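You operate a simulated robot arm through the tools that you are given. There is no shell and no other tool.

The job below is to be done with a simulated robot arm. You get a single attempt, and the scene is never put back.

Task
Free the clamp, swing it clear, then burnish and wax the top of the glued block.
Fine: polishing stone, then white pad, all over; both go back; the block with the cream band stays on its ledge. Set down upright: polishing stone with green knob.

Only the result counts: the job must be done as asked and must still hold three seconds after the hand-in. Knocking over, shifting, dropping, spilling or breaking anything else fails it.

Robot
A 7-joint arm with a two-finger parallel gripper, fixed in place. Base frame: the origin is at the foot of the arm, x ahead of it, y to its left, z up. Readings come in mm, degrees, newtons and seconds.
Its first joint turns from -149.0 to 149.0 degrees. Payload 3.43 kg.
Tool frame: the origin (TCP) lies between the finger pads and is the grasp point; the fingertips stand 30 mm ahead of it; z points along the fingers, y is the line along which they close. Largest opening 94 mm; finger width 28, thickness 10; the body of the gripper, 50 by 96 mm, starts 55 mm behind the TCP.
Orientation is told as [roll, pitch, yaw] about the base's x, y, z axes, in that order, counted from this pose: with the fingers straight down and closing along the base's y, the tool's x points along the base's -x, its y along +y and its z along -z.

Tools
- The arm moves only by the tool arm_command. Its argument "motion" is a list of rows, each an object of numbers (a shift or turn left out is 0, a gripper value left out holds the last): "x", "y", "z": the shift along the base's x, y, z in mm; "ax", "ay", "az": the turn, a rotation vector about the base's x, y, z in degrees; "claw": the finger opening in mm, from 0 to 94. In form: [{"x": .., "y": .., "z": .., "ax": .., "ay": .., "az": .., "claw": ..}, ...]. A call has 1 to 20 rows; each row shifts and turns the commanded pose from where the row before left it. Each row takes 0.2 s and may step no farther than 50 mm and 8.6 degrees from the row before; otherwise, or with a gripper value out of range, the whole call is refused. Where a pose cannot be reached the arm comes as near as it can. A force on the tool above 80 N (or 10 N above the force at the start of the call, whichever is more), or a blocked arm, ends the call early, and 0.2 s more pass. Each finger travels about 45 mm/s and halts on what it meets, pressing with about 35 N; the grip force reading is that of the motor and also rises with nothing between the fingers. The clock runs only during rows and for 0.2 s after the last one: add rows that do not move to give the fingers time. The reply holds the time, the measured pose of the TCP, the force on the tool along the base axes, the opening and the grip force, in the units named above and with some noise, with the torque about the TCP (base axes, N m) and any sound that the robot's microphone picked up.
- Cameras (640 x 400 px; columns grow to the right, rows downward): "scene" is fixed at [400.5, -649.1, 1597.7]; the picture's right is [0.62, -0.78, 0.00], its down [-0.56, -0.44, -0.70] and it looks along [0.55, 0.44, -0.71] (base axes); focal length 357 px, centre (320, 200). "wrist" rides on the gripper at [76, 14, -102] in the tool frame; the picture's right is [-0.18, 0.98, 0.00], its down [-0.75, -0.14, -0.64] and it looks along [-0.63, -0.12, 0.77] (tool axes); focal length 243 px, centre (320, 200). There is no depth. A picture from a camera that has moved, and an enlarged one, comes with that camera's place and axes in the base frame and with its lens.
- capture(camera): a new picture of that camera. No time passes.
- zoom(camera, box): a new picture of the part [left, top, right, bottom] of that camera's present view, enlarged. No time passes.
- job_done(): hands the job in; it is judged then, once.

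Places have to be worked out from the pictures, the camera data and where the tool is seen. Open the gripper and draw the arm clear of the work before you hand the job in, unless the task says otherwise.

The tools are called after "Request:" by a JSON object that holds its "fn" and its "kwargs". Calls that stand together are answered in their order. arm_command: Moves the arm, as the interface text tells. Its arguments: {"type":"object","properties":{"motion":{"type":"array","items":{"type":"object","properties":{"x":{"type":"number"},"y":{"type":"number"},"z":{"type":"number"},"ax":{"type":"number"},"ay":{"type":"number"},"az":{"type":"number"},"claw":{"type":"number"}}}}},"required":["motion"]} The other tools are called the same way: capture (camera) takes a picture; zoom (camera, box) takes an enlarged picture of a part of a camera's view; job_done () hands the job in.

At the start:

```text
time: 0.0
ee_pos: [946.4, -285.8, 1163.5]
tool_rot: [0.0, 0.0, -0.1]
wrist_force: [-0.2, 0.1, 0.2]
torque: [-0.02, -0.01, 0.0]
grip_width: 93.9
grip_force: 0.1
```

scene: 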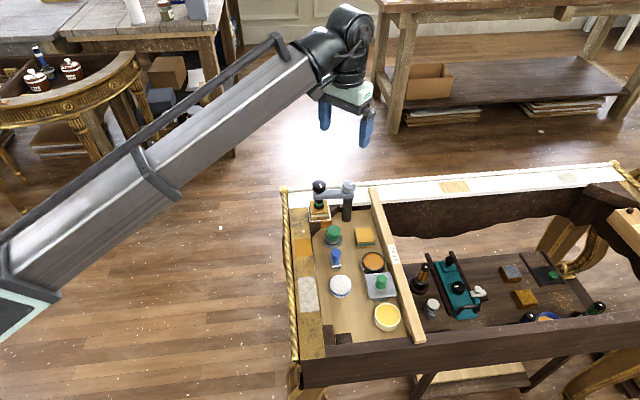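
wrist: 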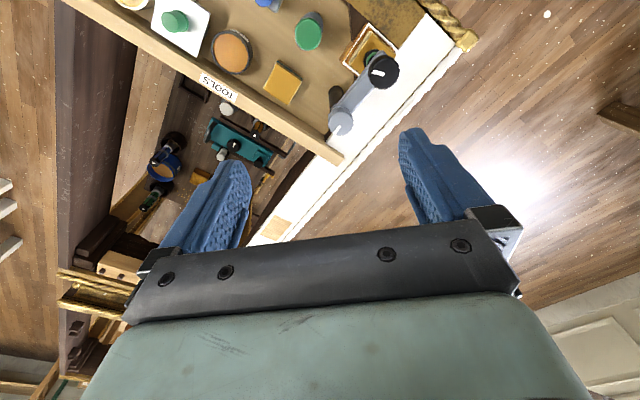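

The overview shows a table with a tool tray, a clamp near the far-left corner, and more items on a lower shelf. I'll enlarge the work areas before moving.

Request:
{"fn": "zoom", "kwargs": {"camera": "scene", "box": [270, 160, 430, 260]}}

Request:
{"fn": "zoom", "kwargs": {"camera": "scene", "box": [280, 240, 440, 340]}}

Request:
{"fn": "zoom", "kwargs": {"camera": "scene", "box": [390, 230, 614, 370]}}

Request:
{"fn": "zoom", "kwargs": {"camera": "wrist", "box": [140, 0, 460, 200]}}

```text
4.00 times, centred on (350, 210) of scene
camera zoom: at [400.5, -649.1, 1597.7], right [0.62, -0.78, 0.0], down [-0.56, -0.44, -0.7], along [0.55, 0.44, -0.71], focal length 1428 px, centre (200, 160)
```

zoom: 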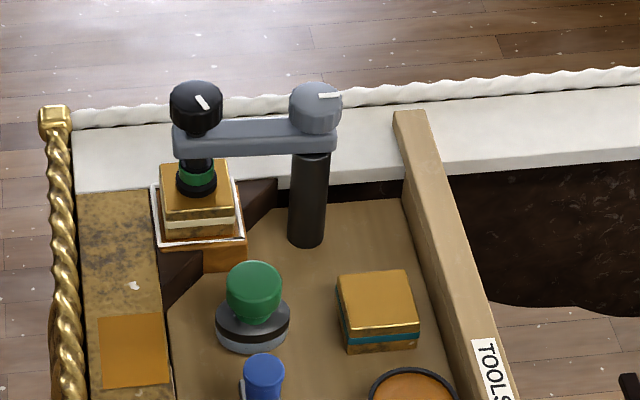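

```text
4.00 times, centred on (360, 290) of scene
camera zoom: at [400.5, -649.1, 1597.7], right [0.62, -0.78, 0.0], down [-0.56, -0.44, -0.7], along [0.55, 0.44, -0.71], focal length 1428 px, centre (160, -160)
```

zoom: 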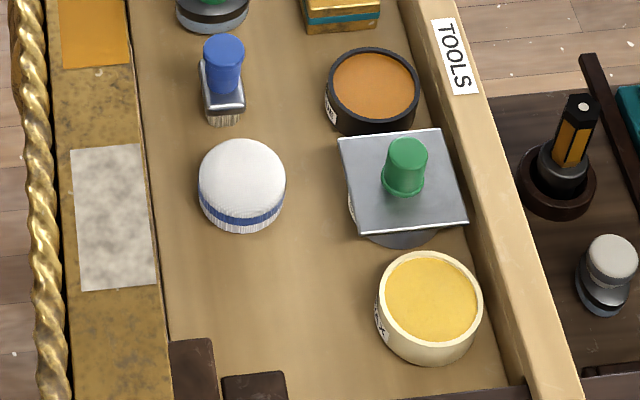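

```text
2.86 times, centred on (502, 300) of scene
camera zoom: at [400.5, -649.1, 1597.7], right [0.62, -0.78, 0.0], down [-0.56, -0.44, -0.7], along [0.55, 0.44, -0.71], focal length 1020 px, centre (-200, -86)
```

zoom: 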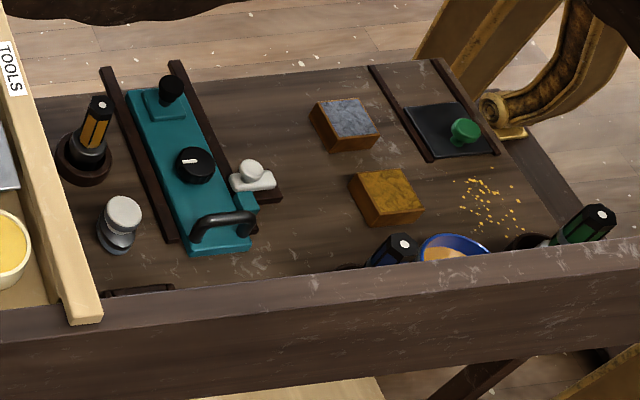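

```text
2.00 times, centred on (300, 100) of wrist
camera zoom: at [868.4, -271.6, 1265.1], right [0.18, 0.98, 0.0], down [0.75, -0.14, 0.64], along [0.63, -0.12, -0.77], focal length 485 px, centre (360, 400)
```

zoom: 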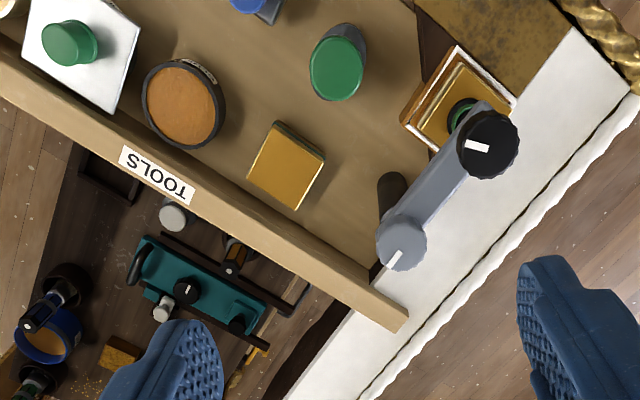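

I'll enlarge further to read labels and see the clamp's details.

Request:
{"fn": "zoom", "kwargs": {"camera": "scene", "box": [300, 172, 364, 212]}}

Request:
{"fn": "zoom", "kwargs": {"camera": "scene", "box": [310, 215, 374, 255]}}

Request:
{"fn": "zoom", "kwargs": {"camera": "scene", "box": [350, 245, 414, 285]}}

Request:
{"fn": "zoom", "kwargs": {"camera": "scene", "box": [350, 285, 430, 335]}}

Request:
{"fn": "zoom", "kwargs": {"camera": "scene", "box": [310, 260, 374, 300]}}

Request:
{"fn": "zoom", "kwargs": {"camera": "wrist", "box": [300, 10, 428, 90]}}

```text
10.00 times, centred on (332, 192) of scene
camera zoom: at [400.5, -649.1, 1597.7], right [0.62, -0.78, 0.0], down [-0.56, -0.44, -0.7], along [0.55, 0.44, -0.71], focal length 3570 px, centre (200, 280)
```

zoom: 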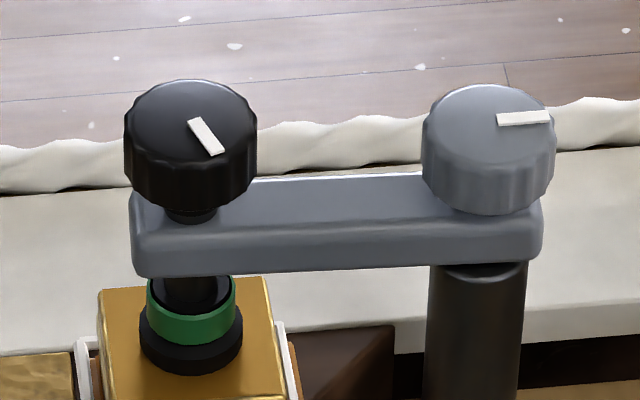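

```text
10.00 times, centred on (342, 235) of scene
camera zoom: at [400.5, -649.1, 1597.7], right [0.62, -0.78, 0.0], down [-0.56, -0.44, -0.7], along [0.55, 0.44, -0.71], focal length 3570 px, centre (100, -150)
```

zoom: 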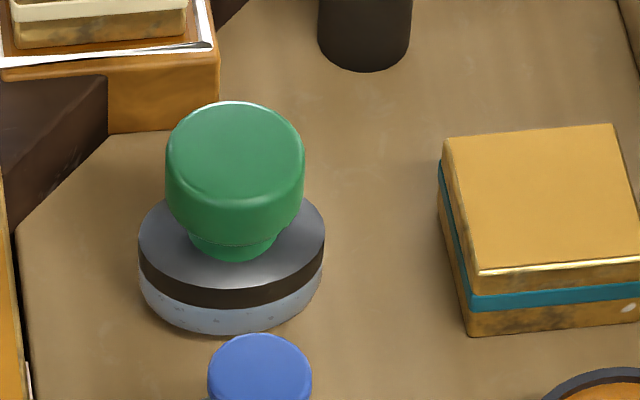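

```text
10.00 times, centred on (382, 265) of scene
camera zoom: at [400.5, -649.1, 1597.7], right [0.62, -0.78, 0.0], down [-0.56, -0.44, -0.7], along [0.55, 0.44, -0.71], focal length 3570 px, centre (-300, -450)
```

zoom: 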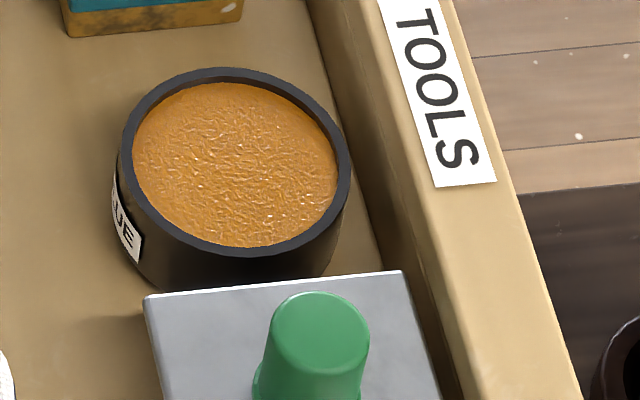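

```text
8.00 times, centred on (390, 310) of scene
camera zoom: at [400.5, -649.1, 1597.7], right [0.62, -0.78, 0.0], down [-0.56, -0.44, -0.7], along [0.55, 0.44, -0.71], focal length 2856 px, centre (-240, -680)
```

zoom: 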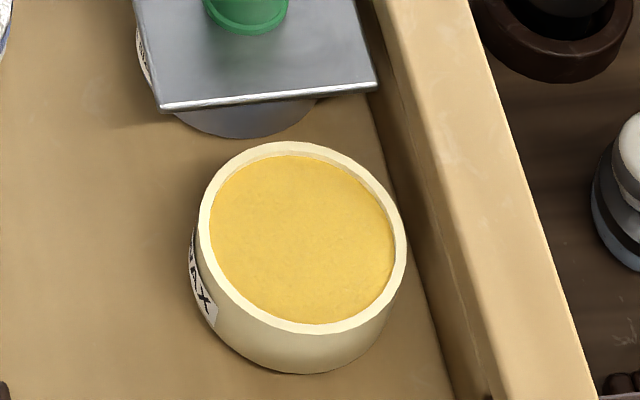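

```text
10.00 times, centred on (342, 280) of scene
camera zoom: at [400.5, -649.1, 1597.7], right [0.62, -0.78, 0.0], down [-0.56, -0.44, -0.7], along [0.55, 0.44, -0.71], focal length 3570 px, centre (100, -600)
```

zoom: 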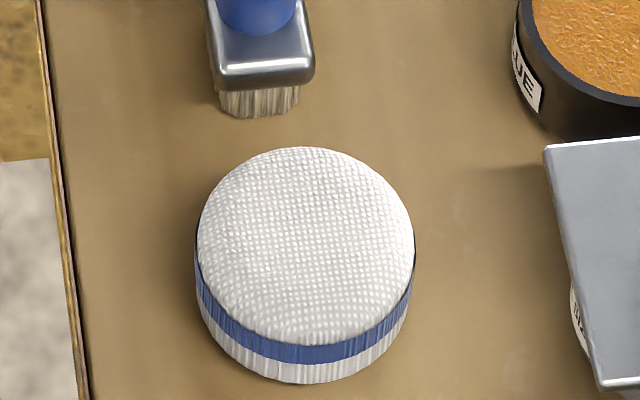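

```text
5.00 times, centred on (364, 50) of wrist
camera zoom: at [868.4, -271.6, 1265.1], right [0.18, 0.98, 0.0], down [0.75, -0.14, 0.64], along [0.63, -0.12, -0.77], focal length 1213 px, centre (100, 950)
```

zoom: 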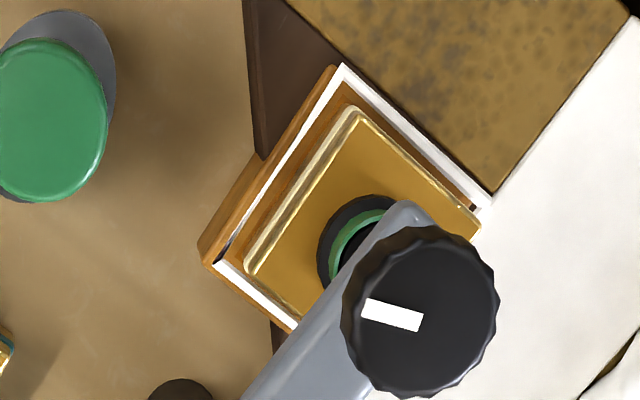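

Triangulating the two views, I get the black clamp knob top near (950,-207,944) and the grey post knob near (998,-269,950). The stone's knob top is near (904,-293,864), the pad near (790,-399,~845) and the wax tin near (791,-529). I'll move above the tray for a closer wrist view.

Request:
{"fn": "arm_command", "kwargs": {"motion": [{"x": -25, "y": -22, "z": -20}, {"x": -25, "y": -22, "z": -20}, {"x": -25, "y": -22, "z": -20}, {"x": -25, "y": -22, "z": -20}, {"x": -25, "y": -22, "z": -20}, {"x": -25, "y": -22, "z": -20}, {}]}}

Request:
{"fn": "capture", "kwargs": {"camera": "wrist"}}

Request:
{"fn": "capture", "kwargs": {"camera": "scene"}}

```text
time: 1.6
ee_pos: [796.7, -418.3, 1044.2]
tool_rot: [0.1, 0.1, 0.1]
wrist_force: [-0.7, 0.3, -0.9]
torque: [-0.02, 0.0, -0.01]
grip_width: 94.1
grip_force: 0.0
```

```text
taken
camera wrist: at [719.1, -403.3, 1145.7], right [0.18, 0.98, 0.0], down [0.75, -0.14, 0.64], along [0.63, -0.12, -0.77], focal length 243 px, centre (320, 200)
```

wrist: 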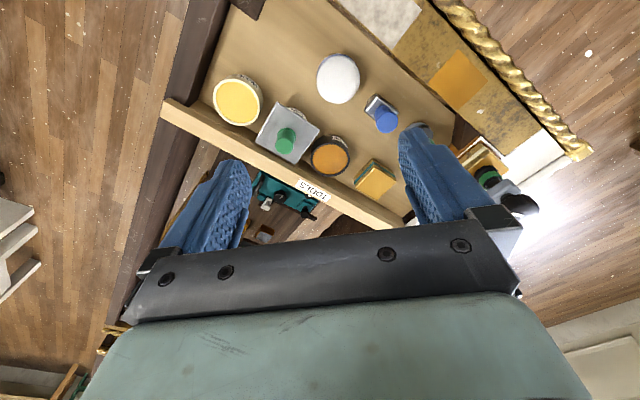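

```text
taken
```

scene: 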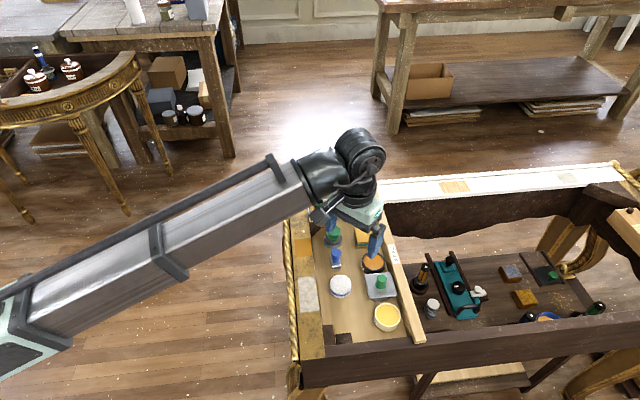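

The tray is in view now. I'll enlarge it.

Request:
{"fn": "zoom", "kwargs": {"camera": "wrist", "box": [200, 40, 392, 160]}}

Request:
{"fn": "zoom", "kwargs": {"camera": "wrist", "box": [330, 60, 490, 160]}}

Request:
{"fn": "zoom", "kwargs": {"camera": "wrist", "box": [420, 120, 580, 220]}}

```text
3.33 times, centred on (296, 100) of wrist
camera zoom: at [719.1, -403.3, 1145.7], right [0.18, 0.98, 0.0], down [0.75, -0.14, 0.64], along [0.63, -0.12, -0.77], focal length 809 px, centre (400, 533)
```

zoom: 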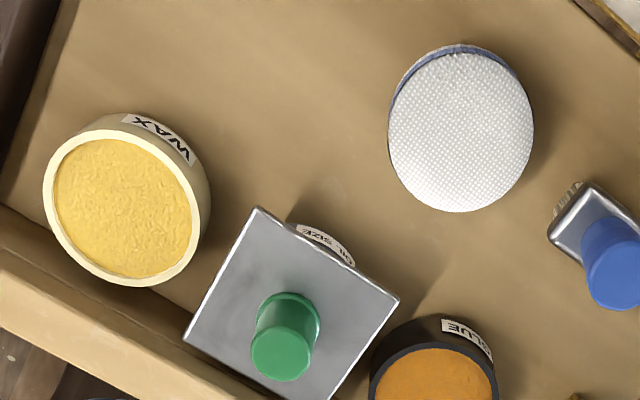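

```text
4.00 times, centred on (410, 110) of wrist
camera zoom: at [719.1, -403.3, 1145.7], right [0.18, 0.98, 0.0], down [0.75, -0.14, 0.64], along [0.63, -0.12, -0.77], focal length 970 px, centre (-40, 560)
```

zoom: 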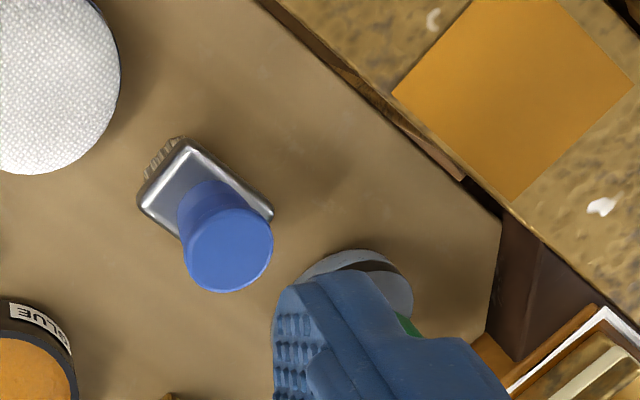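

```text
4.00 times, centred on (500, 170) of wrist
camera zoom: at [719.1, -403.3, 1145.7], right [0.18, 0.98, 0.0], down [0.75, -0.14, 0.64], along [0.63, -0.12, -0.77], focal length 970 px, centre (-400, 320)
```

zoom: 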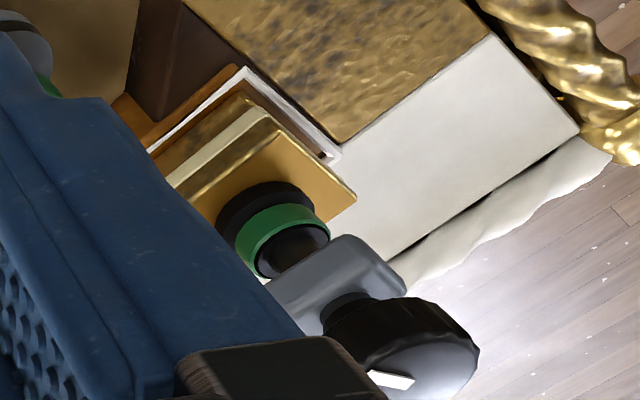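

The labels read WAX, SIZE (covered) and GLUE, and the white pad sits in the tray. I'll go above the black clamp knob at a safe height to line up.

Request:
{"fn": "arm_command", "kwargs": {"motion": [{"x": 25.5, "y": 35}, {"x": 25.5, "y": 35}, {"x": 25.5, "y": 35}, {"x": 25.5, "y": 35}, {"x": 25.5, "y": 35}, {"x": 25.5, "y": 35}, {}]}}

Request:
{"fn": "capture", "kwargs": {"camera": "wrist"}}

Request:
{"fn": "zoom", "kwargs": {"camera": "scene", "box": [270, 120, 430, 220]}}

```text
time: 3.2
ee_pos: [950.1, -207.5, 1040.0]
tool_rot: [0.1, 0.0, 0.1]
wrist_force: [-0.9, -0.6, 0.3]
torque: [-0.02, -0.05, 0.0]
grip_width: 93.9
grip_force: 0.1
```

```text
taken
camera wrist: at [872.2, -193.8, 1143.5], right [0.18, 0.98, 0.0], down [0.75, -0.14, 0.64], along [0.63, -0.12, -0.77], focal length 243 px, centre (320, 200)
```

wrist: 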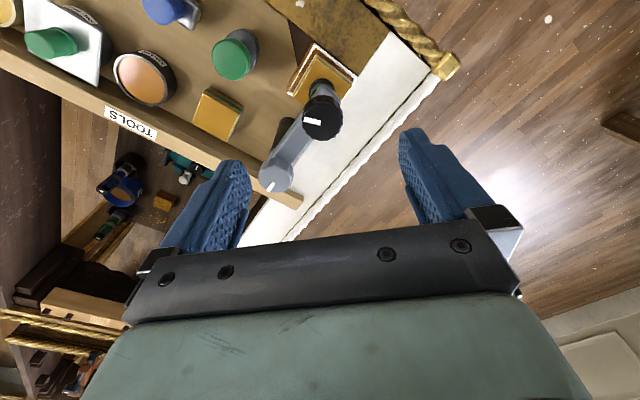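

```text
4.00 times, centred on (350, 170) of scene
camera zoom: at [400.5, -649.1, 1597.7], right [0.62, -0.78, 0.0], down [-0.56, -0.44, -0.7], along [0.55, 0.44, -0.71], focal length 1428 px, centre (200, 320)
```

zoom: 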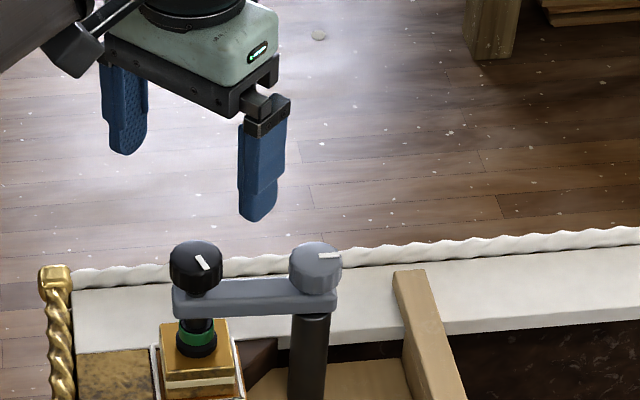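

The knob appears right below the TCP: its predicted position is (320,119) and it's seen at about (322,117). I'll yaw -60° so the fingers straddle the arm crosswise, and lower part way.

Request:
{"fn": "arm_command", "kwargs": {"motion": [{"az": -8.5, "z": -6}, {"az": -8.5, "z": -6}, {"az": -8.5, "z": -6}, {"az": -8.5, "z": -6}, {"az": -8.5, "z": -6}, {"az": -8.5, "z": -6}, {"az": -8.5, "z": -6}, {}]}}

Request:
{"fn": "capture", "kwargs": {"camera": "wrist"}}

Request:
{"fn": "zoom", "kwargs": {"camera": "scene", "box": [270, 120, 430, 220]}}

```text
time: 5.0
ee_pos: [949.2, -207.1, 1001.7]
tool_rot: [0.0, 0.0, -59.5]
wrist_force: [0.2, -0.3, 0.1]
torque: [-0.02, 0.0, 0.02]
grip_width: 94.0
grip_force: 0.2
```

```text
taken
camera wrist: at [921.9, -134.9, 1102.6], right [0.94, 0.34, 0.0], down [0.26, -0.72, 0.64], along [0.22, -0.6, -0.77], focal length 243 px, centre (320, 200)
```

wrist: 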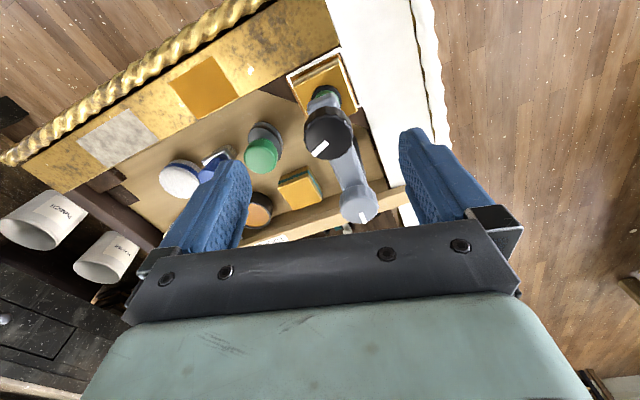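

```text
4.00 times, centred on (350, 170) of scene
camera zoom: at [400.5, -649.1, 1597.7], right [0.62, -0.78, 0.0], down [-0.56, -0.44, -0.7], along [0.55, 0.44, -0.71], focal length 1428 px, centre (200, 320)
```

zoom: 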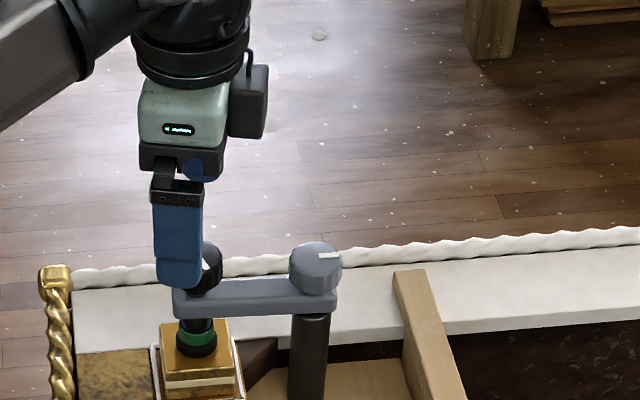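

I'll enlarge to measure the knob's offset from the tool axis.

Request:
{"fn": "zoom", "kwargs": {"camera": "wrist", "box": [272, 70, 400, 150]}}

Request:
{"fn": "zoom", "kwargs": {"camera": "wrist", "box": [272, 140, 400, 220]}}

```text
5.00 times, centred on (336, 110) of wrist
camera zoom: at [921.9, -134.9, 1102.6], right [0.94, 0.34, 0.0], down [0.26, -0.72, 0.64], along [0.22, -0.6, -0.77], focal length 1213 px, centre (240, 650)
```

zoom: 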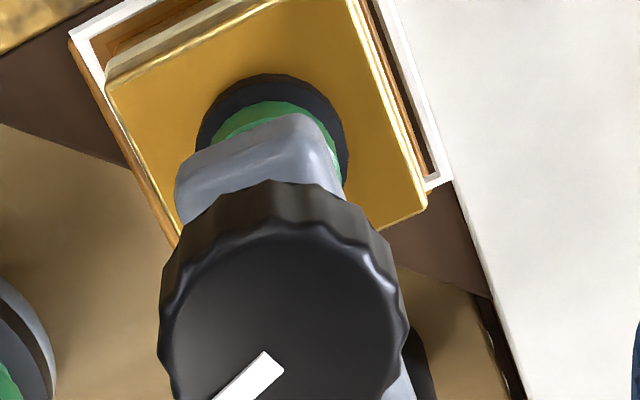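

```text
5.00 times, centred on (336, 180) of wrist
camera zoom: at [921.9, -134.9, 1102.6], right [0.94, 0.34, 0.0], down [0.26, -0.72, 0.64], along [0.22, -0.6, -0.77], focal length 1213 px, centre (240, 300)
```

zoom: 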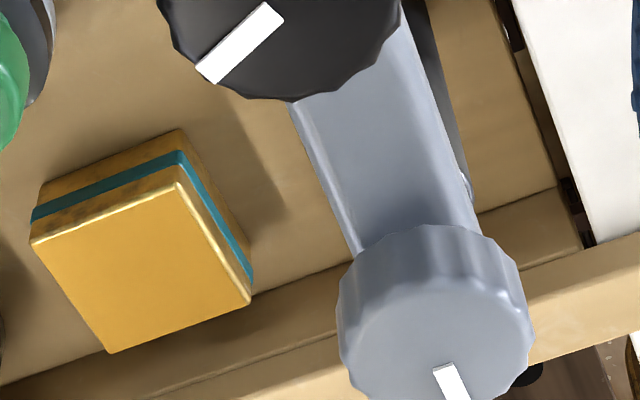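

The measurements put the knob axis near (953.5,-207) with its top near z 940. I'll shift slightly, descend so the tips overlap the knob by about 14 mm, then close on it.

Request:
{"fn": "arm_command", "kwargs": {"motion": [{"x": 4, "z": -14}, {"z": -14}, {"z": -10}, {"z": -8}, {}]}}

Request:
{"fn": "zoom", "kwargs": {"camera": "scene", "box": [290, 150, 370, 200]}}

Request:
{"fn": "capture", "kwargs": {"camera": "wrist"}}

```text
time: 6.2
ee_pos: [952.6, -206.9, 954.4]
tool_rot: [0.0, 0.0, -59.5]
wrist_force: [0.1, 0.8, 0.4]
torque: [-0.02, -0.01, 0.02]
grip_width: 94.0
grip_force: 0.1
```

```text
8.00 times, centred on (330, 175) of scene
camera zoom: at [400.5, -649.1, 1597.7], right [0.62, -0.78, 0.0], down [-0.56, -0.44, -0.7], along [0.55, 0.44, -0.71], focal length 2856 px, centre (240, 400)
```

zoom: 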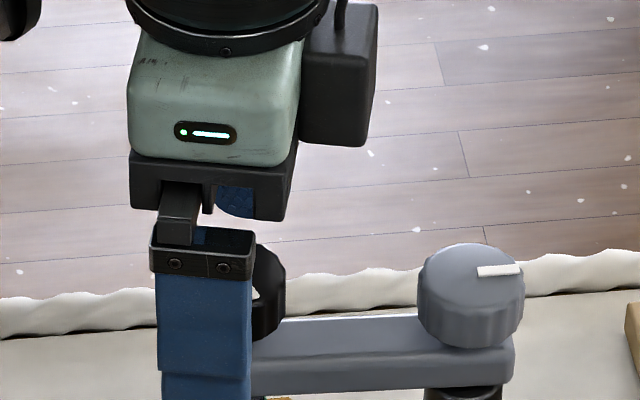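

```text
taken
camera wrist: at [925.7, -134.3, 1056.9], right [0.94, 0.34, 0.0], down [0.26, -0.72, 0.64], along [0.22, -0.6, -0.77], focal length 243 px, centre (320, 200)
```

wrist: 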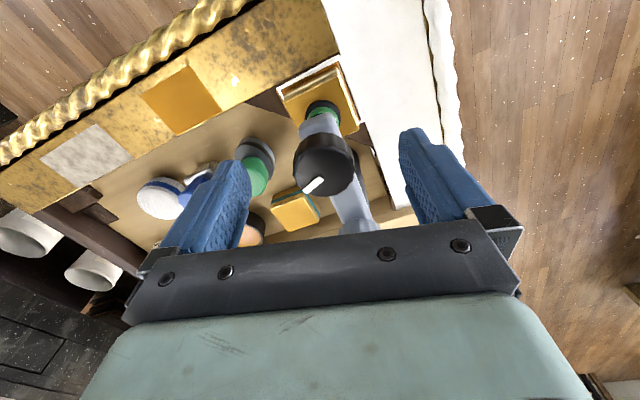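

The knob is centred between the fingertips. Closing now.

Request:
{"fn": "arm_command", "kwargs": {"motion": [{"claw": 60}, {"claw": 40}, {"claw": 25}, {"claw": 20}, {"claw": 20}, {"claw": 20}]}}

Request:
{"fn": "capture", "kwargs": {"camera": "wrist"}}

```text
time: 7.6
ee_pos: [953.1, -205.5, 953.6]
tool_rot: [0.1, 0.0, -59.4]
wrist_force: [14.4, 10.8, 1.7]
torque: [0.07, -0.02, 0.03]
grip_width: 34.6
grip_force: 44.7
```

```text
taken
camera wrist: at [926.8, -133.3, 1057.0], right [0.94, 0.34, 0.0], down [0.26, -0.72, 0.64], along [0.22, -0.6, -0.77], focal length 243 px, centre (320, 200)
```

wrist: 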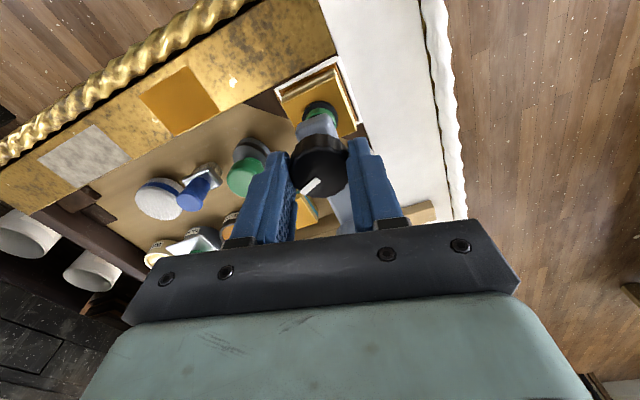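

The knob is gripped at 34.6 mm with about 18 N of sideways force, so I'll nudge toward it to relieve that. Then I'll try a small counter-clockwise turn and watch the torque.

Request:
{"fn": "arm_command", "kwargs": {"motion": [{"x": 1.2, "y": 0.8}, {}, {"az": 4}, {"az": 4}, {"az": 4}, {}]}}

Request:
{"fn": "zoom", "kwargs": {"camera": "scene", "box": [290, 150, 370, 200]}}

Request:
{"fn": "capture", "kwargs": {"camera": "wrist"}}

```text
time: 9.0
ee_pos: [953.1, -205.9, 954.5]
tool_rot: [0.0, 0.0, -47.3]
wrist_force: [13.0, 14.0, 5.2]
torque: [0.23, 0.09, 0.03]
grip_width: 34.6
grip_force: 45.0
```

```text
8.00 times, centred on (330, 175) of scene
camera zoom: at [400.5, -649.1, 1597.7], right [0.62, -0.78, 0.0], down [-0.56, -0.44, -0.7], along [0.55, 0.44, -0.71], focal length 2856 px, centre (240, 400)
```

zoom: 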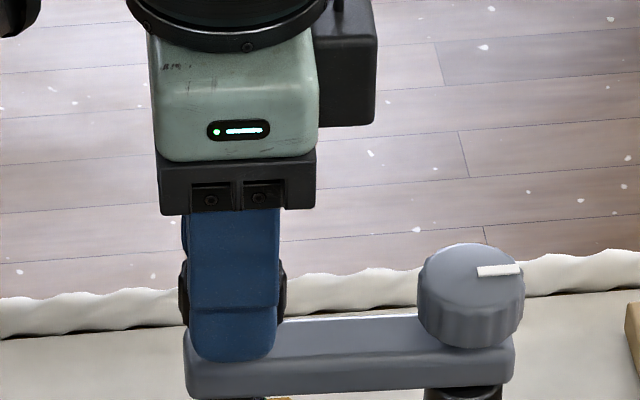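

```text
taken
camera wrist: at [912.1, -140.4, 1057.1], right [0.85, 0.53, 0.0], down [0.41, -0.65, 0.64], along [0.34, -0.54, -0.77], focal length 243 px, centre (320, 200)
```

wrist: 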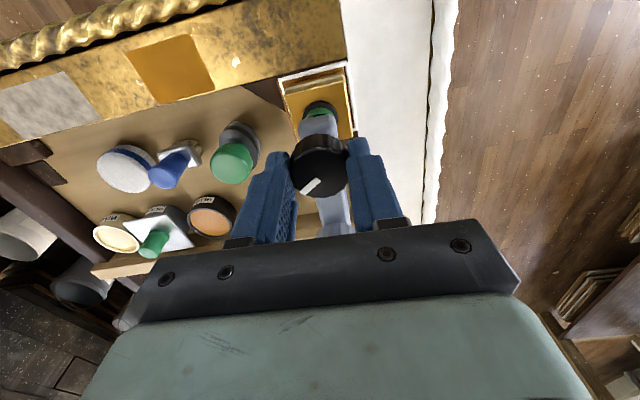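

The knob turns freely with the gripper; its mark follows. I'll probe the sideways force with a further 2 mm nudge before continuing.

Request:
{"fn": "arm_command", "kwargs": {"motion": [{"x": 1.5, "y": 1.4}, {}]}}

```text
time: 9.6
ee_pos: [955.4, -206.2, 954.3]
tool_rot: [-0.2, 0.0, -47.6]
wrist_force: [1.2, 4.2, 4.8]
torque: [0.38, -0.44, 0.02]
grip_width: 34.3
grip_force: 44.7
```

The sideways force fell to about 4 N. I'll keep turning counter-clockwise and watch the vertical force.

Request:
{"fn": "arm_command", "kwargs": {"motion": [{"az": 8}, {"az": 8}, {"az": 8}, {"az": 8}, {"az": 8}, {}]}}

Request:
{"fn": "zoom", "kwargs": {"camera": "scene", "box": [290, 160, 370, 210]}}

```text
time: 11.0
ee_pos: [954.4, -205.0, 956.1]
tool_rot: [0.0, -0.1, -7.4]
wrist_force: [-4.1, -5.0, 16.3]
torque: [0.2, 0.44, -0.02]
grip_width: 34.5
grip_force: 45.4
```

```text
8.00 times, centred on (330, 185) of scene
camera zoom: at [400.5, -649.1, 1597.7], right [0.62, -0.78, 0.0], down [-0.56, -0.44, -0.7], along [0.55, 0.44, -0.71], focal length 2856 px, centre (240, 320)
```

zoom: 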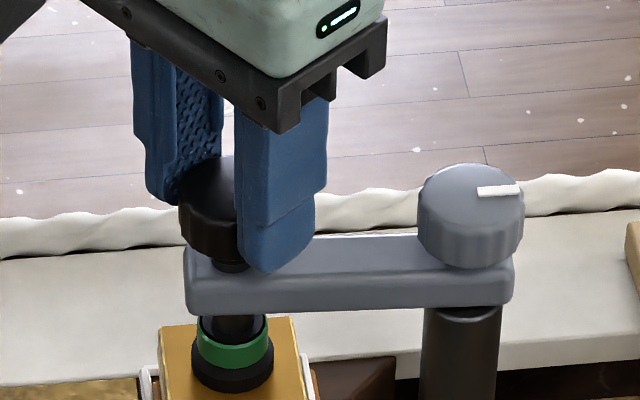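

The screw rises as it turns, and the upward force is now 16 N. I'll follow it up while turning.

Request:
{"fn": "arm_command", "kwargs": {"motion": [{"z": 1.3}, {"az": 8, "z": 0.25}, {"az": 8, "z": 0.25}, {"az": 8, "z": 0.25}, {"az": 8, "z": 0.25}, {"az": 8, "z": 0.25}, {}]}}

Request:
{"fn": "zoom", "kwargs": {"camera": "scene", "box": [290, 160, 370, 210]}}

```text
time: 12.6
ee_pos: [955.2, -207.1, 956.9]
tool_rot: [0.0, 0.0, 32.7]
wrist_force: [5.1, -10.3, 3.1]
torque: [0.02, 0.13, -0.04]
grip_width: 34.5
grip_force: 45.0
```

```text
8.00 times, centred on (330, 185) of scene
camera zoom: at [400.5, -649.1, 1597.7], right [0.62, -0.78, 0.0], down [-0.56, -0.44, -0.7], along [0.55, 0.44, -0.71], focal length 2856 px, centre (240, 320)
```

zoom: 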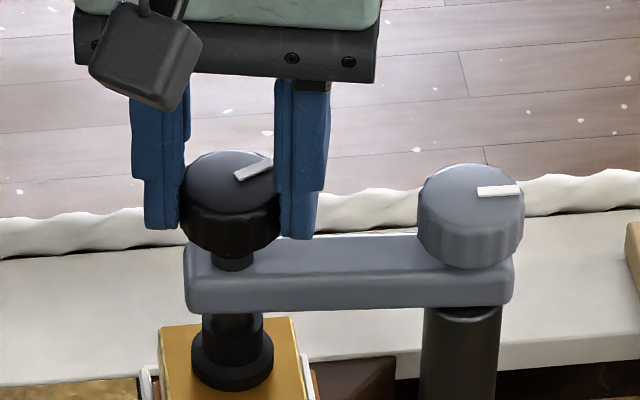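

The green collar on the foot is now hidden, so the clamping pressure looks released. I'll keep unscrewing to lift the foot clear of the block.

Request:
{"fn": "arm_command", "kwargs": {"motion": [{"az": 8, "z": 0.25}, {"az": 8, "z": 0.25}, {"az": 8, "z": 0.25}, {"az": 8, "z": 0.25}, {"az": 8, "z": 0.25}, {"az": 8, "z": 0.25}, {}]}}

Request:
{"fn": "zoom", "kwargs": {"camera": "scene", "box": [290, 160, 370, 210]}}

Request:
{"fn": "capture", "kwargs": {"camera": "wrist"}}

```text
time: 14.2
ee_pos: [957.8, -206.1, 957.7]
tool_rot: [-0.2, 0.1, 80.6]
wrist_force: [19.3, -23.3, 10.2]
torque: [-0.44, -0.18, -0.09]
grip_width: 34.6
grip_force: 45.2
```

```text
8.00 times, centred on (330, 185) of scene
camera zoom: at [400.5, -649.1, 1597.7], right [0.62, -0.78, 0.0], down [-0.56, -0.44, -0.7], along [0.55, 0.44, -0.71], focal length 2856 px, centre (240, 320)
```

zoom: 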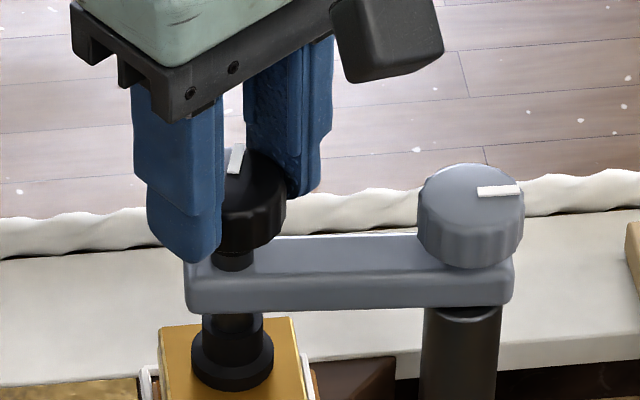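

```text
taken
camera wrist: at [928.6, -279.2, 1060.8], right [-0.94, 0.34, 0.0], down [0.26, 0.72, 0.64], along [0.22, 0.6, -0.77], focal length 243 px, centre (320, 200)
```

wrist: 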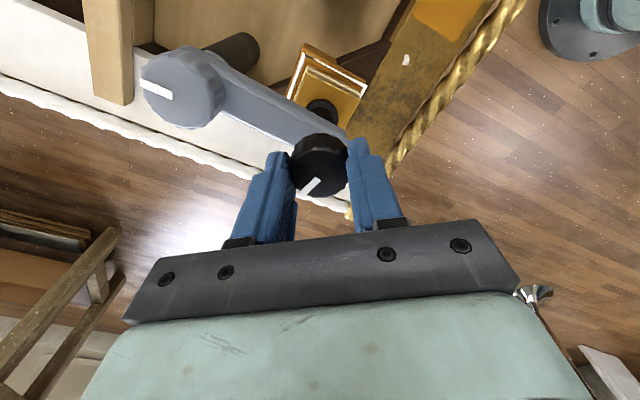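

I'll look closely at the foot to see whether it has lifted.

Request:
{"fn": "zoom", "kwargs": {"camera": "scene", "box": [303, 180, 351, 210]}}

Request:
{"fn": "zoom", "kwargs": {"camera": "wrist", "box": [256, 30, 384, 110]}}

```text
13.33 times, centred on (327, 195) of scene
camera zoom: at [400.5, -649.1, 1597.7], right [0.62, -0.78, 0.0], down [-0.56, -0.44, -0.7], along [0.55, 0.44, -0.71], focal length 4760 px, centre (227, 267)
```

zoom: 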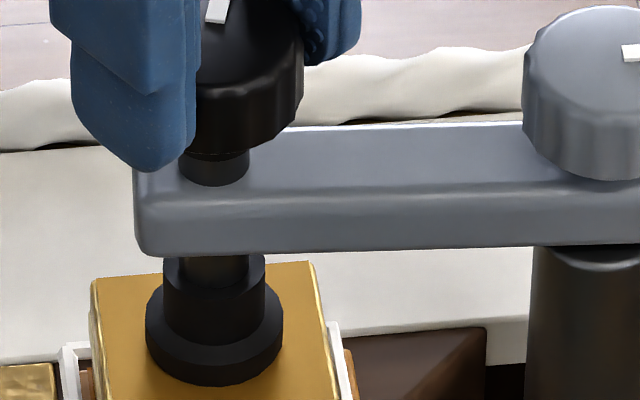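

```text
5.00 times, centred on (320, 70) of wrist
camera zoom: at [928.6, -279.2, 1060.8], right [-0.94, 0.34, 0.0], down [0.26, 0.72, 0.64], along [0.22, 0.6, -0.77], focal length 1213 px, centre (320, 850)
```

zoom: 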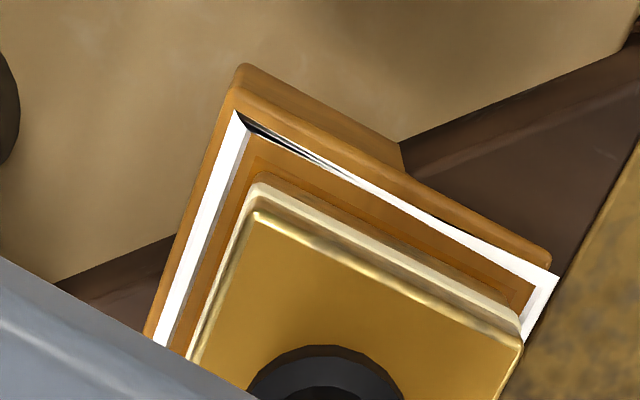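

The foot's green collar is gone but the flange still seems to be at the block top, so more turns are needed. I'll release, rise, rotate back and regrip, recentred.

Request:
{"fn": "arm_command", "kwargs": {"motion": [{"claw": 60}, {"claw": 70}, {"claw": 70}, {"z": 20}, {"z": 20}, {}]}}

Request:
{"fn": "capture", "kwargs": {"camera": "wrist"}}

Request:
{"fn": "zoom", "kwargs": {"camera": "scene", "box": [290, 160, 370, 210]}}

```text
time: 15.6
ee_pos: [955.3, -205.3, 1001.2]
tool_rot: [0.1, -0.1, 80.5]
wrist_force: [0.1, 0.3, -0.3]
torque: [0.01, -0.03, 0.03]
grip_width: 70.2
grip_force: 0.1
```

```text
taken
camera wrist: at [927.7, -278.6, 1103.0], right [-0.94, 0.34, 0.0], down [0.26, 0.72, 0.64], along [0.22, 0.6, -0.77], focal length 243 px, centre (320, 200)
```

wrist: 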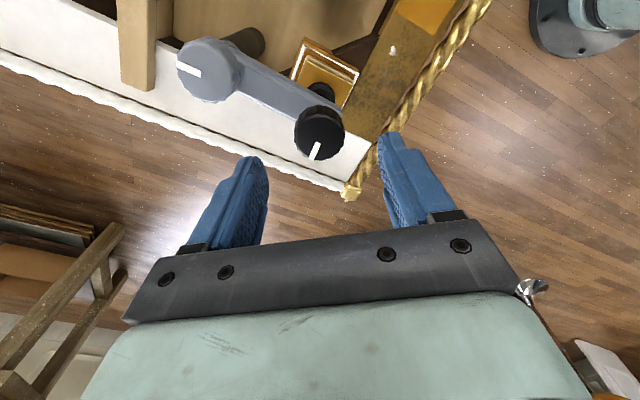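

```text
8.00 times, centred on (330, 185) of scene
camera zoom: at [400.5, -649.1, 1597.7], right [0.62, -0.78, 0.0], down [-0.56, -0.44, -0.7], along [0.55, 0.44, -0.71], focal length 2856 px, centre (240, 320)
```

zoom: 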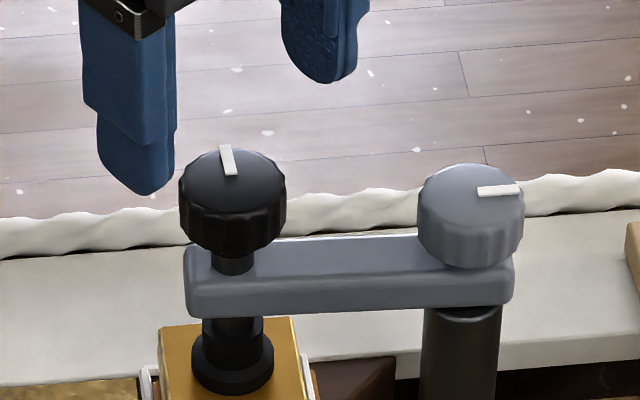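

The knob axis is near (955,-207). I'll rotate back to about -60° at height, then descend and regrip a bit higher since the knob has risen.

Request:
{"fn": "arm_command", "kwargs": {"motion": [{"az": -8.4}, {"az": -8.4}, {"az": -8.4}, {"az": -8.4}, {"az": -8.4}, {"az": -8.4}, {"az": -8.4}, {"az": -8.4}, {"az": -8.4}, {"az": -8.4}, {"az": -8.4}, {"az": -8.4}, {"az": -8.4}, {"az": -8.4}, {"az": -8.4}, {"az": -8.4}, {"az": -8.4}, {"y": -1.5}, {}]}}

Request:
{"fn": "zoom", "kwargs": {"camera": "wrist", "box": [256, 90, 384, 170]}}

```text
time: 19.6
ee_pos: [954.9, -207.6, 997.7]
tool_rot: [0.0, 0.0, -62.4]
wrist_force: [0.4, 1.6, -0.1]
torque: [-0.02, -0.03, 0.04]
grip_width: 70.0
grip_force: 0.0
```

```text
5.00 times, centred on (320, 130) of wrist
camera zoom: at [931.8, -133.2, 1100.5], right [0.96, 0.29, 0.0], down [0.22, -0.73, 0.64], along [0.19, -0.61, -0.77], focal length 1213 px, centre (320, 550)
```

zoom: 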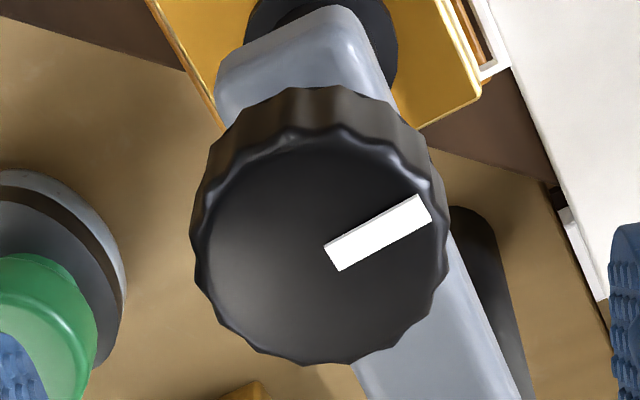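

It's well centred. I'll descend to z≈959, close, and turn again with upward following.

Request:
{"fn": "arm_command", "kwargs": {"motion": [{"z": -15}, {"z": -15}, {"z": -9}, {"claw": 45}, {"claw": 28}, {"claw": 25}, {"claw": 25}, {}]}}

```text
time: 21.4
ee_pos: [955.5, -207.3, 959.6]
tool_rot: [0.0, 0.0, -62.3]
wrist_force: [5.2, 1.8, -0.8]
torque: [-0.08, 0.25, 0.07]
grip_width: 34.4
grip_force: 45.3
```

Good grip with little side load. Turning counter-clockwise about 140° while rising.

Request:
{"fn": "arm_command", "kwargs": {"motion": [{"az": 8.4, "z": 0.3}, {"az": 8.4, "z": 0.3}, {"az": 8.4, "z": 0.3}, {"az": 8.4, "z": 0.3}, {"az": 8.4, "z": 0.3}, {"az": 8.4, "z": 0.3}, {"az": 8.4, "z": 0.3}, {"az": 8.4, "z": 0.3}, {}]}}

Request:
{"fn": "zoom", "kwargs": {"camera": "scene", "box": [290, 160, 370, 210]}}

```text
time: 23.4
ee_pos: [955.9, -207.1, 961.7]
tool_rot: [0.1, 0.1, 5.1]
wrist_force: [4.9, -2.0, -3.3]
torque: [0.02, -0.35, -0.01]
grip_width: 34.4
grip_force: 45.0
```

```text
8.00 times, centred on (330, 185) of scene
camera zoom: at [400.5, -649.1, 1597.7], right [0.62, -0.78, 0.0], down [-0.56, -0.44, -0.7], along [0.55, 0.44, -0.71], focal length 2856 px, centre (240, 320)
```

zoom: 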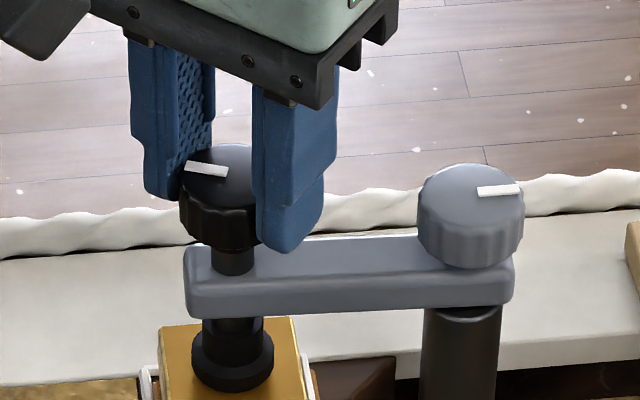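

The rise roughly matches the thread. Continuing the turn.

Request:
{"fn": "arm_command", "kwargs": {"motion": [{"az": 8.4, "z": 0.25}, {"az": 8.4, "z": 0.25}, {"az": 8.4, "z": 0.25}, {"az": 8.4, "z": 0.25}, {"az": 8.4, "z": 0.25}, {"az": 8.4, "z": 0.25}, {"az": 8.4, "z": 0.25}, {"az": 8.4, "z": 0.25}, {"az": 8.4, "z": 0.25}, {}]}}

Request:
{"fn": "zoom", "kwargs": {"camera": "scene", "box": [290, 160, 370, 210]}}

```text
time: 25.6
ee_pos: [954.2, -207.6, 964.7]
tool_rot: [0.1, -0.1, 80.6]
wrist_force: [-2.0, 1.7, -1.3]
torque: [0.19, 0.42, -0.46]
grip_width: 34.5
grip_force: 45.5
```

```text
8.00 times, centred on (330, 185) of scene
camera zoom: at [400.5, -649.1, 1597.7], right [0.62, -0.78, 0.0], down [-0.56, -0.44, -0.7], along [0.55, 0.44, -0.71], focal length 2856 px, centre (240, 320)
```

zoom: 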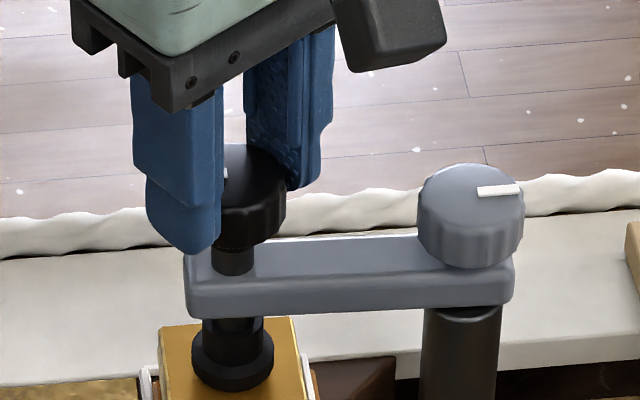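

Torque about z has risen to -0.46 N·m, possibly the screw's end stop. I'll inspect the foot's gap over the block.

Request:
{"fn": "zoom", "kwargs": {"camera": "scene", "box": [303, 180, 351, 210]}}

Request:
{"fn": "zoom", "kwargs": {"camera": "wrist", "box": [256, 60, 384, 140]}}

Request:
{"fn": "capture", "kwargs": {"camera": "wrist"}}

```text
13.33 times, centred on (327, 195) of scene
camera zoom: at [400.5, -649.1, 1597.7], right [0.62, -0.78, 0.0], down [-0.56, -0.44, -0.7], along [0.55, 0.44, -0.71], focal length 4760 px, centre (227, 267)
```

zoom: 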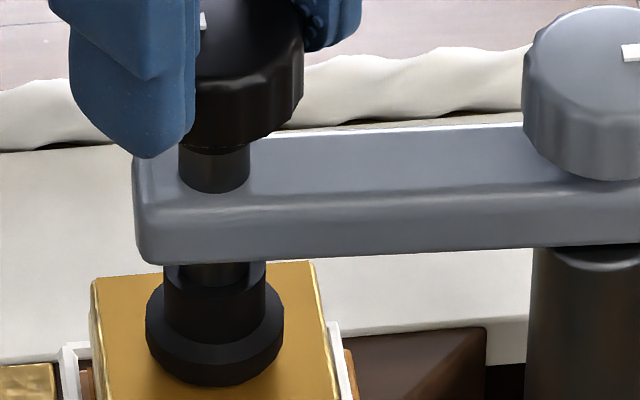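

```text
5.00 times, centred on (320, 100) of wrist
camera zoom: at [927.7, -280.5, 1066.1], right [-0.94, 0.34, 0.0], down [0.26, 0.72, 0.64], along [0.22, 0.6, -0.77], focal length 1213 px, centre (320, 700)
```

zoom: 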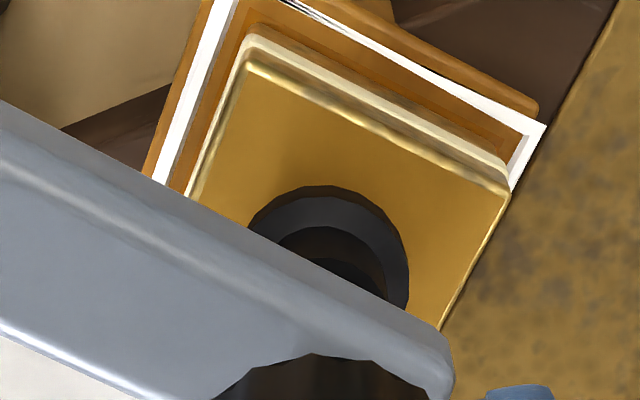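

```text
taken
camera wrist: at [927.7, -280.5, 1066.1], right [-0.94, 0.34, 0.0], down [0.26, 0.72, 0.64], along [0.22, 0.6, -0.77], focal length 243 px, centre (320, 200)
```

wrist: 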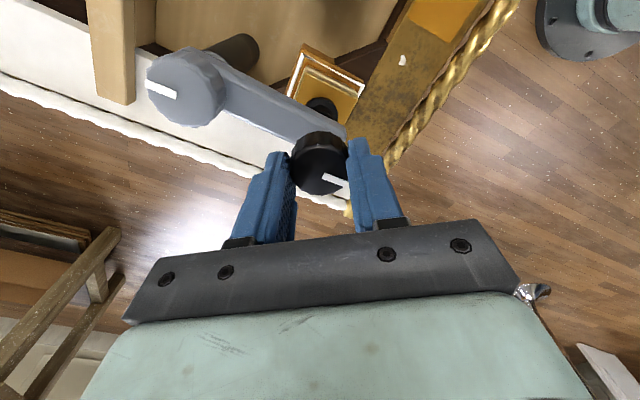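

The flange stays near z≈861 with its collar now dark, and the -0.46 N·m suggests the screw hit its end stop. I'll back off the torque slightly, then test a gentle 3 mm swing in the outward direction (+x+y), away from the stone, to see if the arm is free.

Request:
{"fn": "arm_command", "kwargs": {"motion": [{"az": -4}, {}, {"x": 1.2, "y": 0.9}, {"x": 1.2, "y": 0.9}, {}]}}

Request:
{"fn": "zoom", "kwargs": {"camera": "scene", "box": [303, 180, 351, 210]}}

```text
time: 26.8
ee_pos: [957.8, -206.1, 962.9]
tool_rot: [0.0, 0.0, 76.5]
wrist_force: [-2.1, 1.5, 4.5]
torque: [0.17, 0.43, 0.01]
grip_width: 34.5
grip_force: 45.1
```

```text
13.33 times, centred on (327, 195) of scene
camera zoom: at [400.5, -649.1, 1597.7], right [0.62, -0.78, 0.0], down [-0.56, -0.44, -0.7], along [0.55, 0.44, -0.71], focal length 4760 px, centre (227, 267)
```

zoom: 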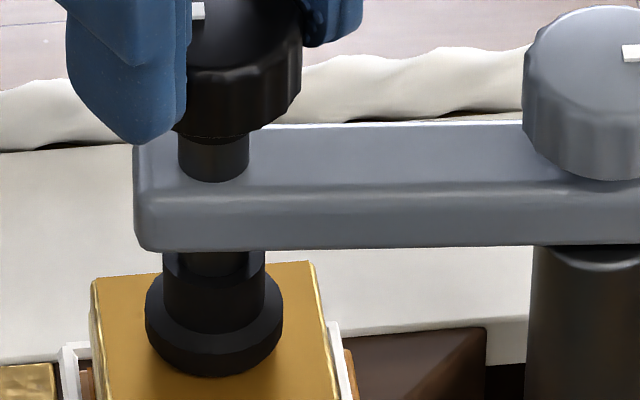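

The arm swings freely: it moved about 2.5 mm with roughly 2 N. I'll carry on along the arc about the post, turning the tool with it so the screw isn't driven.

Request:
{"fn": "arm_command", "kwargs": {"motion": [{"x": 5.1, "y": 3.5, "az": -5}, {"x": 5.4, "y": 3.0, "az": -5}, {"x": 5.7, "y": 2.5, "az": -5}, {"x": 5.9, "y": 2.0, "az": -5}, {}]}}

Request:
{"fn": "zoom", "kwargs": {"camera": "scene", "box": [290, 160, 370, 210]}}

```text
time: 28.0
ee_pos: [978.2, -192.7, 963.4]
tool_rot: [0.1, -0.1, 56.5]
wrist_force: [-6.9, 16.9, -0.7]
torque: [0.04, 0.05, 0.01]
grip_width: 34.7
grip_force: 45.2
```

```text
8.00 times, centred on (330, 185) of scene
camera zoom: at [400.5, -649.1, 1597.7], right [0.62, -0.78, 0.0], down [-0.56, -0.44, -0.7], along [0.55, 0.44, -0.71], focal length 2856 px, centre (240, 320)
```

zoom: 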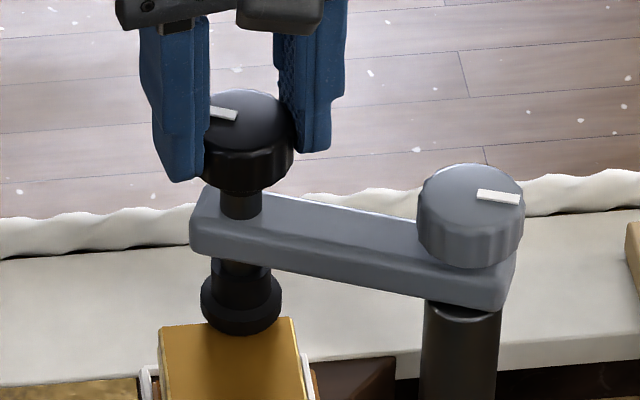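

The arm is swinging with the knob. I'll correct for the +y pull and keep going outward, checking reach.

Request:
{"fn": "arm_command", "kwargs": {"motion": [{"y": 1.3}, {"x": 6.1, "y": 1.6, "az": -5}, {"x": 6.2, "y": 1.0, "az": -5}, {"x": 6.2, "y": 0.5, "az": -5}, {"x": 6.2, "y": 0, "az": -5}, {}]}}

Request:
{"fn": "zoom", "kwargs": {"camera": "scene", "box": [290, 160, 370, 210]}}

```text
time: 29.4
ee_pos: [1005.0, -186.2, 963.2]
tool_rot: [0.2, -0.2, 36.7]
wrist_force: [-1.9, 35.6, -4.1]
torque: [-0.13, 0.46, -0.01]
grip_width: 34.5
grip_force: 44.8
```

```text
8.00 times, centred on (330, 185) of scene
camera zoom: at [400.5, -649.1, 1597.7], right [0.62, -0.78, 0.0], down [-0.56, -0.44, -0.7], along [0.55, 0.44, -0.71], focal length 2856 px, centre (240, 320)
```

zoom: 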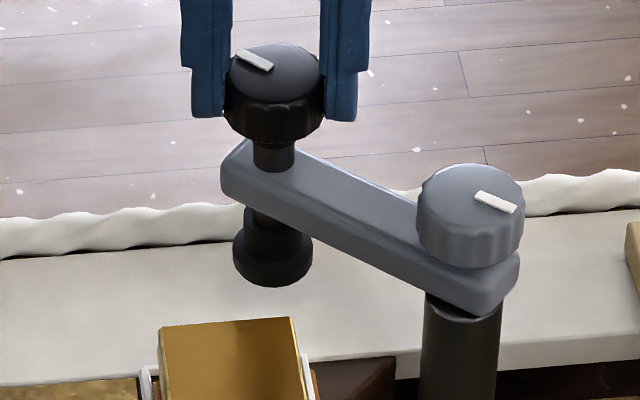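

The foot has passed off the block. I'll relieve the +y pull and go on around the arc as far as the reach allows.

Request:
{"fn": "arm_command", "kwargs": {"motion": [{"y": 2.7}, {"x": 6.5, "y": 0.3, "az": -5}, {"x": 6.5, "y": -0.3, "az": -5}, {"x": 6.5, "y": -0.8, "az": -5}, {}]}}

Request:
{"fn": "zoom", "kwargs": {"camera": "scene", "box": [290, 150, 370, 200]}}

```text
time: 30.6
ee_pos: [1026.5, -187.9, 963.4]
tool_rot: [0.1, -0.1, 21.5]
wrist_force: [4.5, 19.7, -3.0]
torque: [0.36, -0.85, 0.02]
grip_width: 34.7
grip_force: 44.6
```

```text
8.00 times, centred on (330, 175) of scene
camera zoom: at [400.5, -649.1, 1597.7], right [0.62, -0.78, 0.0], down [-0.56, -0.44, -0.7], along [0.55, 0.44, -0.71], focal length 2856 px, centre (240, 400)
```

zoom: 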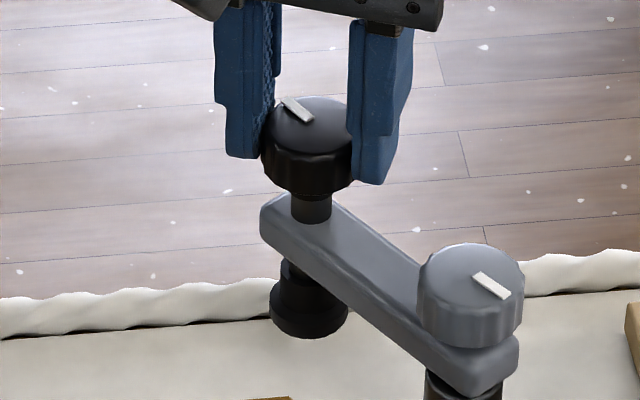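

Still reachable. Continuing around the arc.

Request:
{"fn": "arm_command", "kwargs": {"motion": [{"y": 1.0, "x": 6.5, "az": -5}, {"x": 6.5, "y": -1.3, "az": -5}, {"x": 6.3, "y": -1.9, "az": -5}, {"x": 6.2, "y": -2.5, "az": -5}, {}]}}

Request:
{"fn": "zoom", "kwargs": {"camera": "scene", "box": [290, 150, 370, 200]}}

```text
time: 31.8
ee_pos: [1049.3, -196.5, 962.4]
tool_rot: [-0.2, 0.1, 1.2]
wrist_force: [-6.8, -14.1, -1.2]
torque: [-0.04, 0.28, 0.01]
grip_width: 34.6
grip_force: 45.2
```

```text
8.00 times, centred on (330, 175) of scene
camera zoom: at [400.5, -649.1, 1597.7], right [0.62, -0.78, 0.0], down [-0.56, -0.44, -0.7], along [0.55, 0.44, -0.71], focal length 2856 px, centre (240, 400)
```

zoom: 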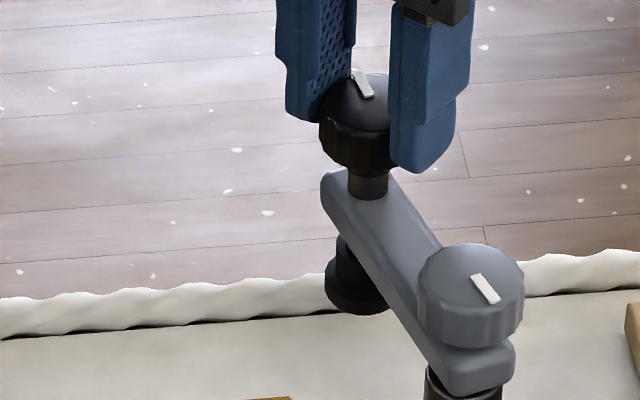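

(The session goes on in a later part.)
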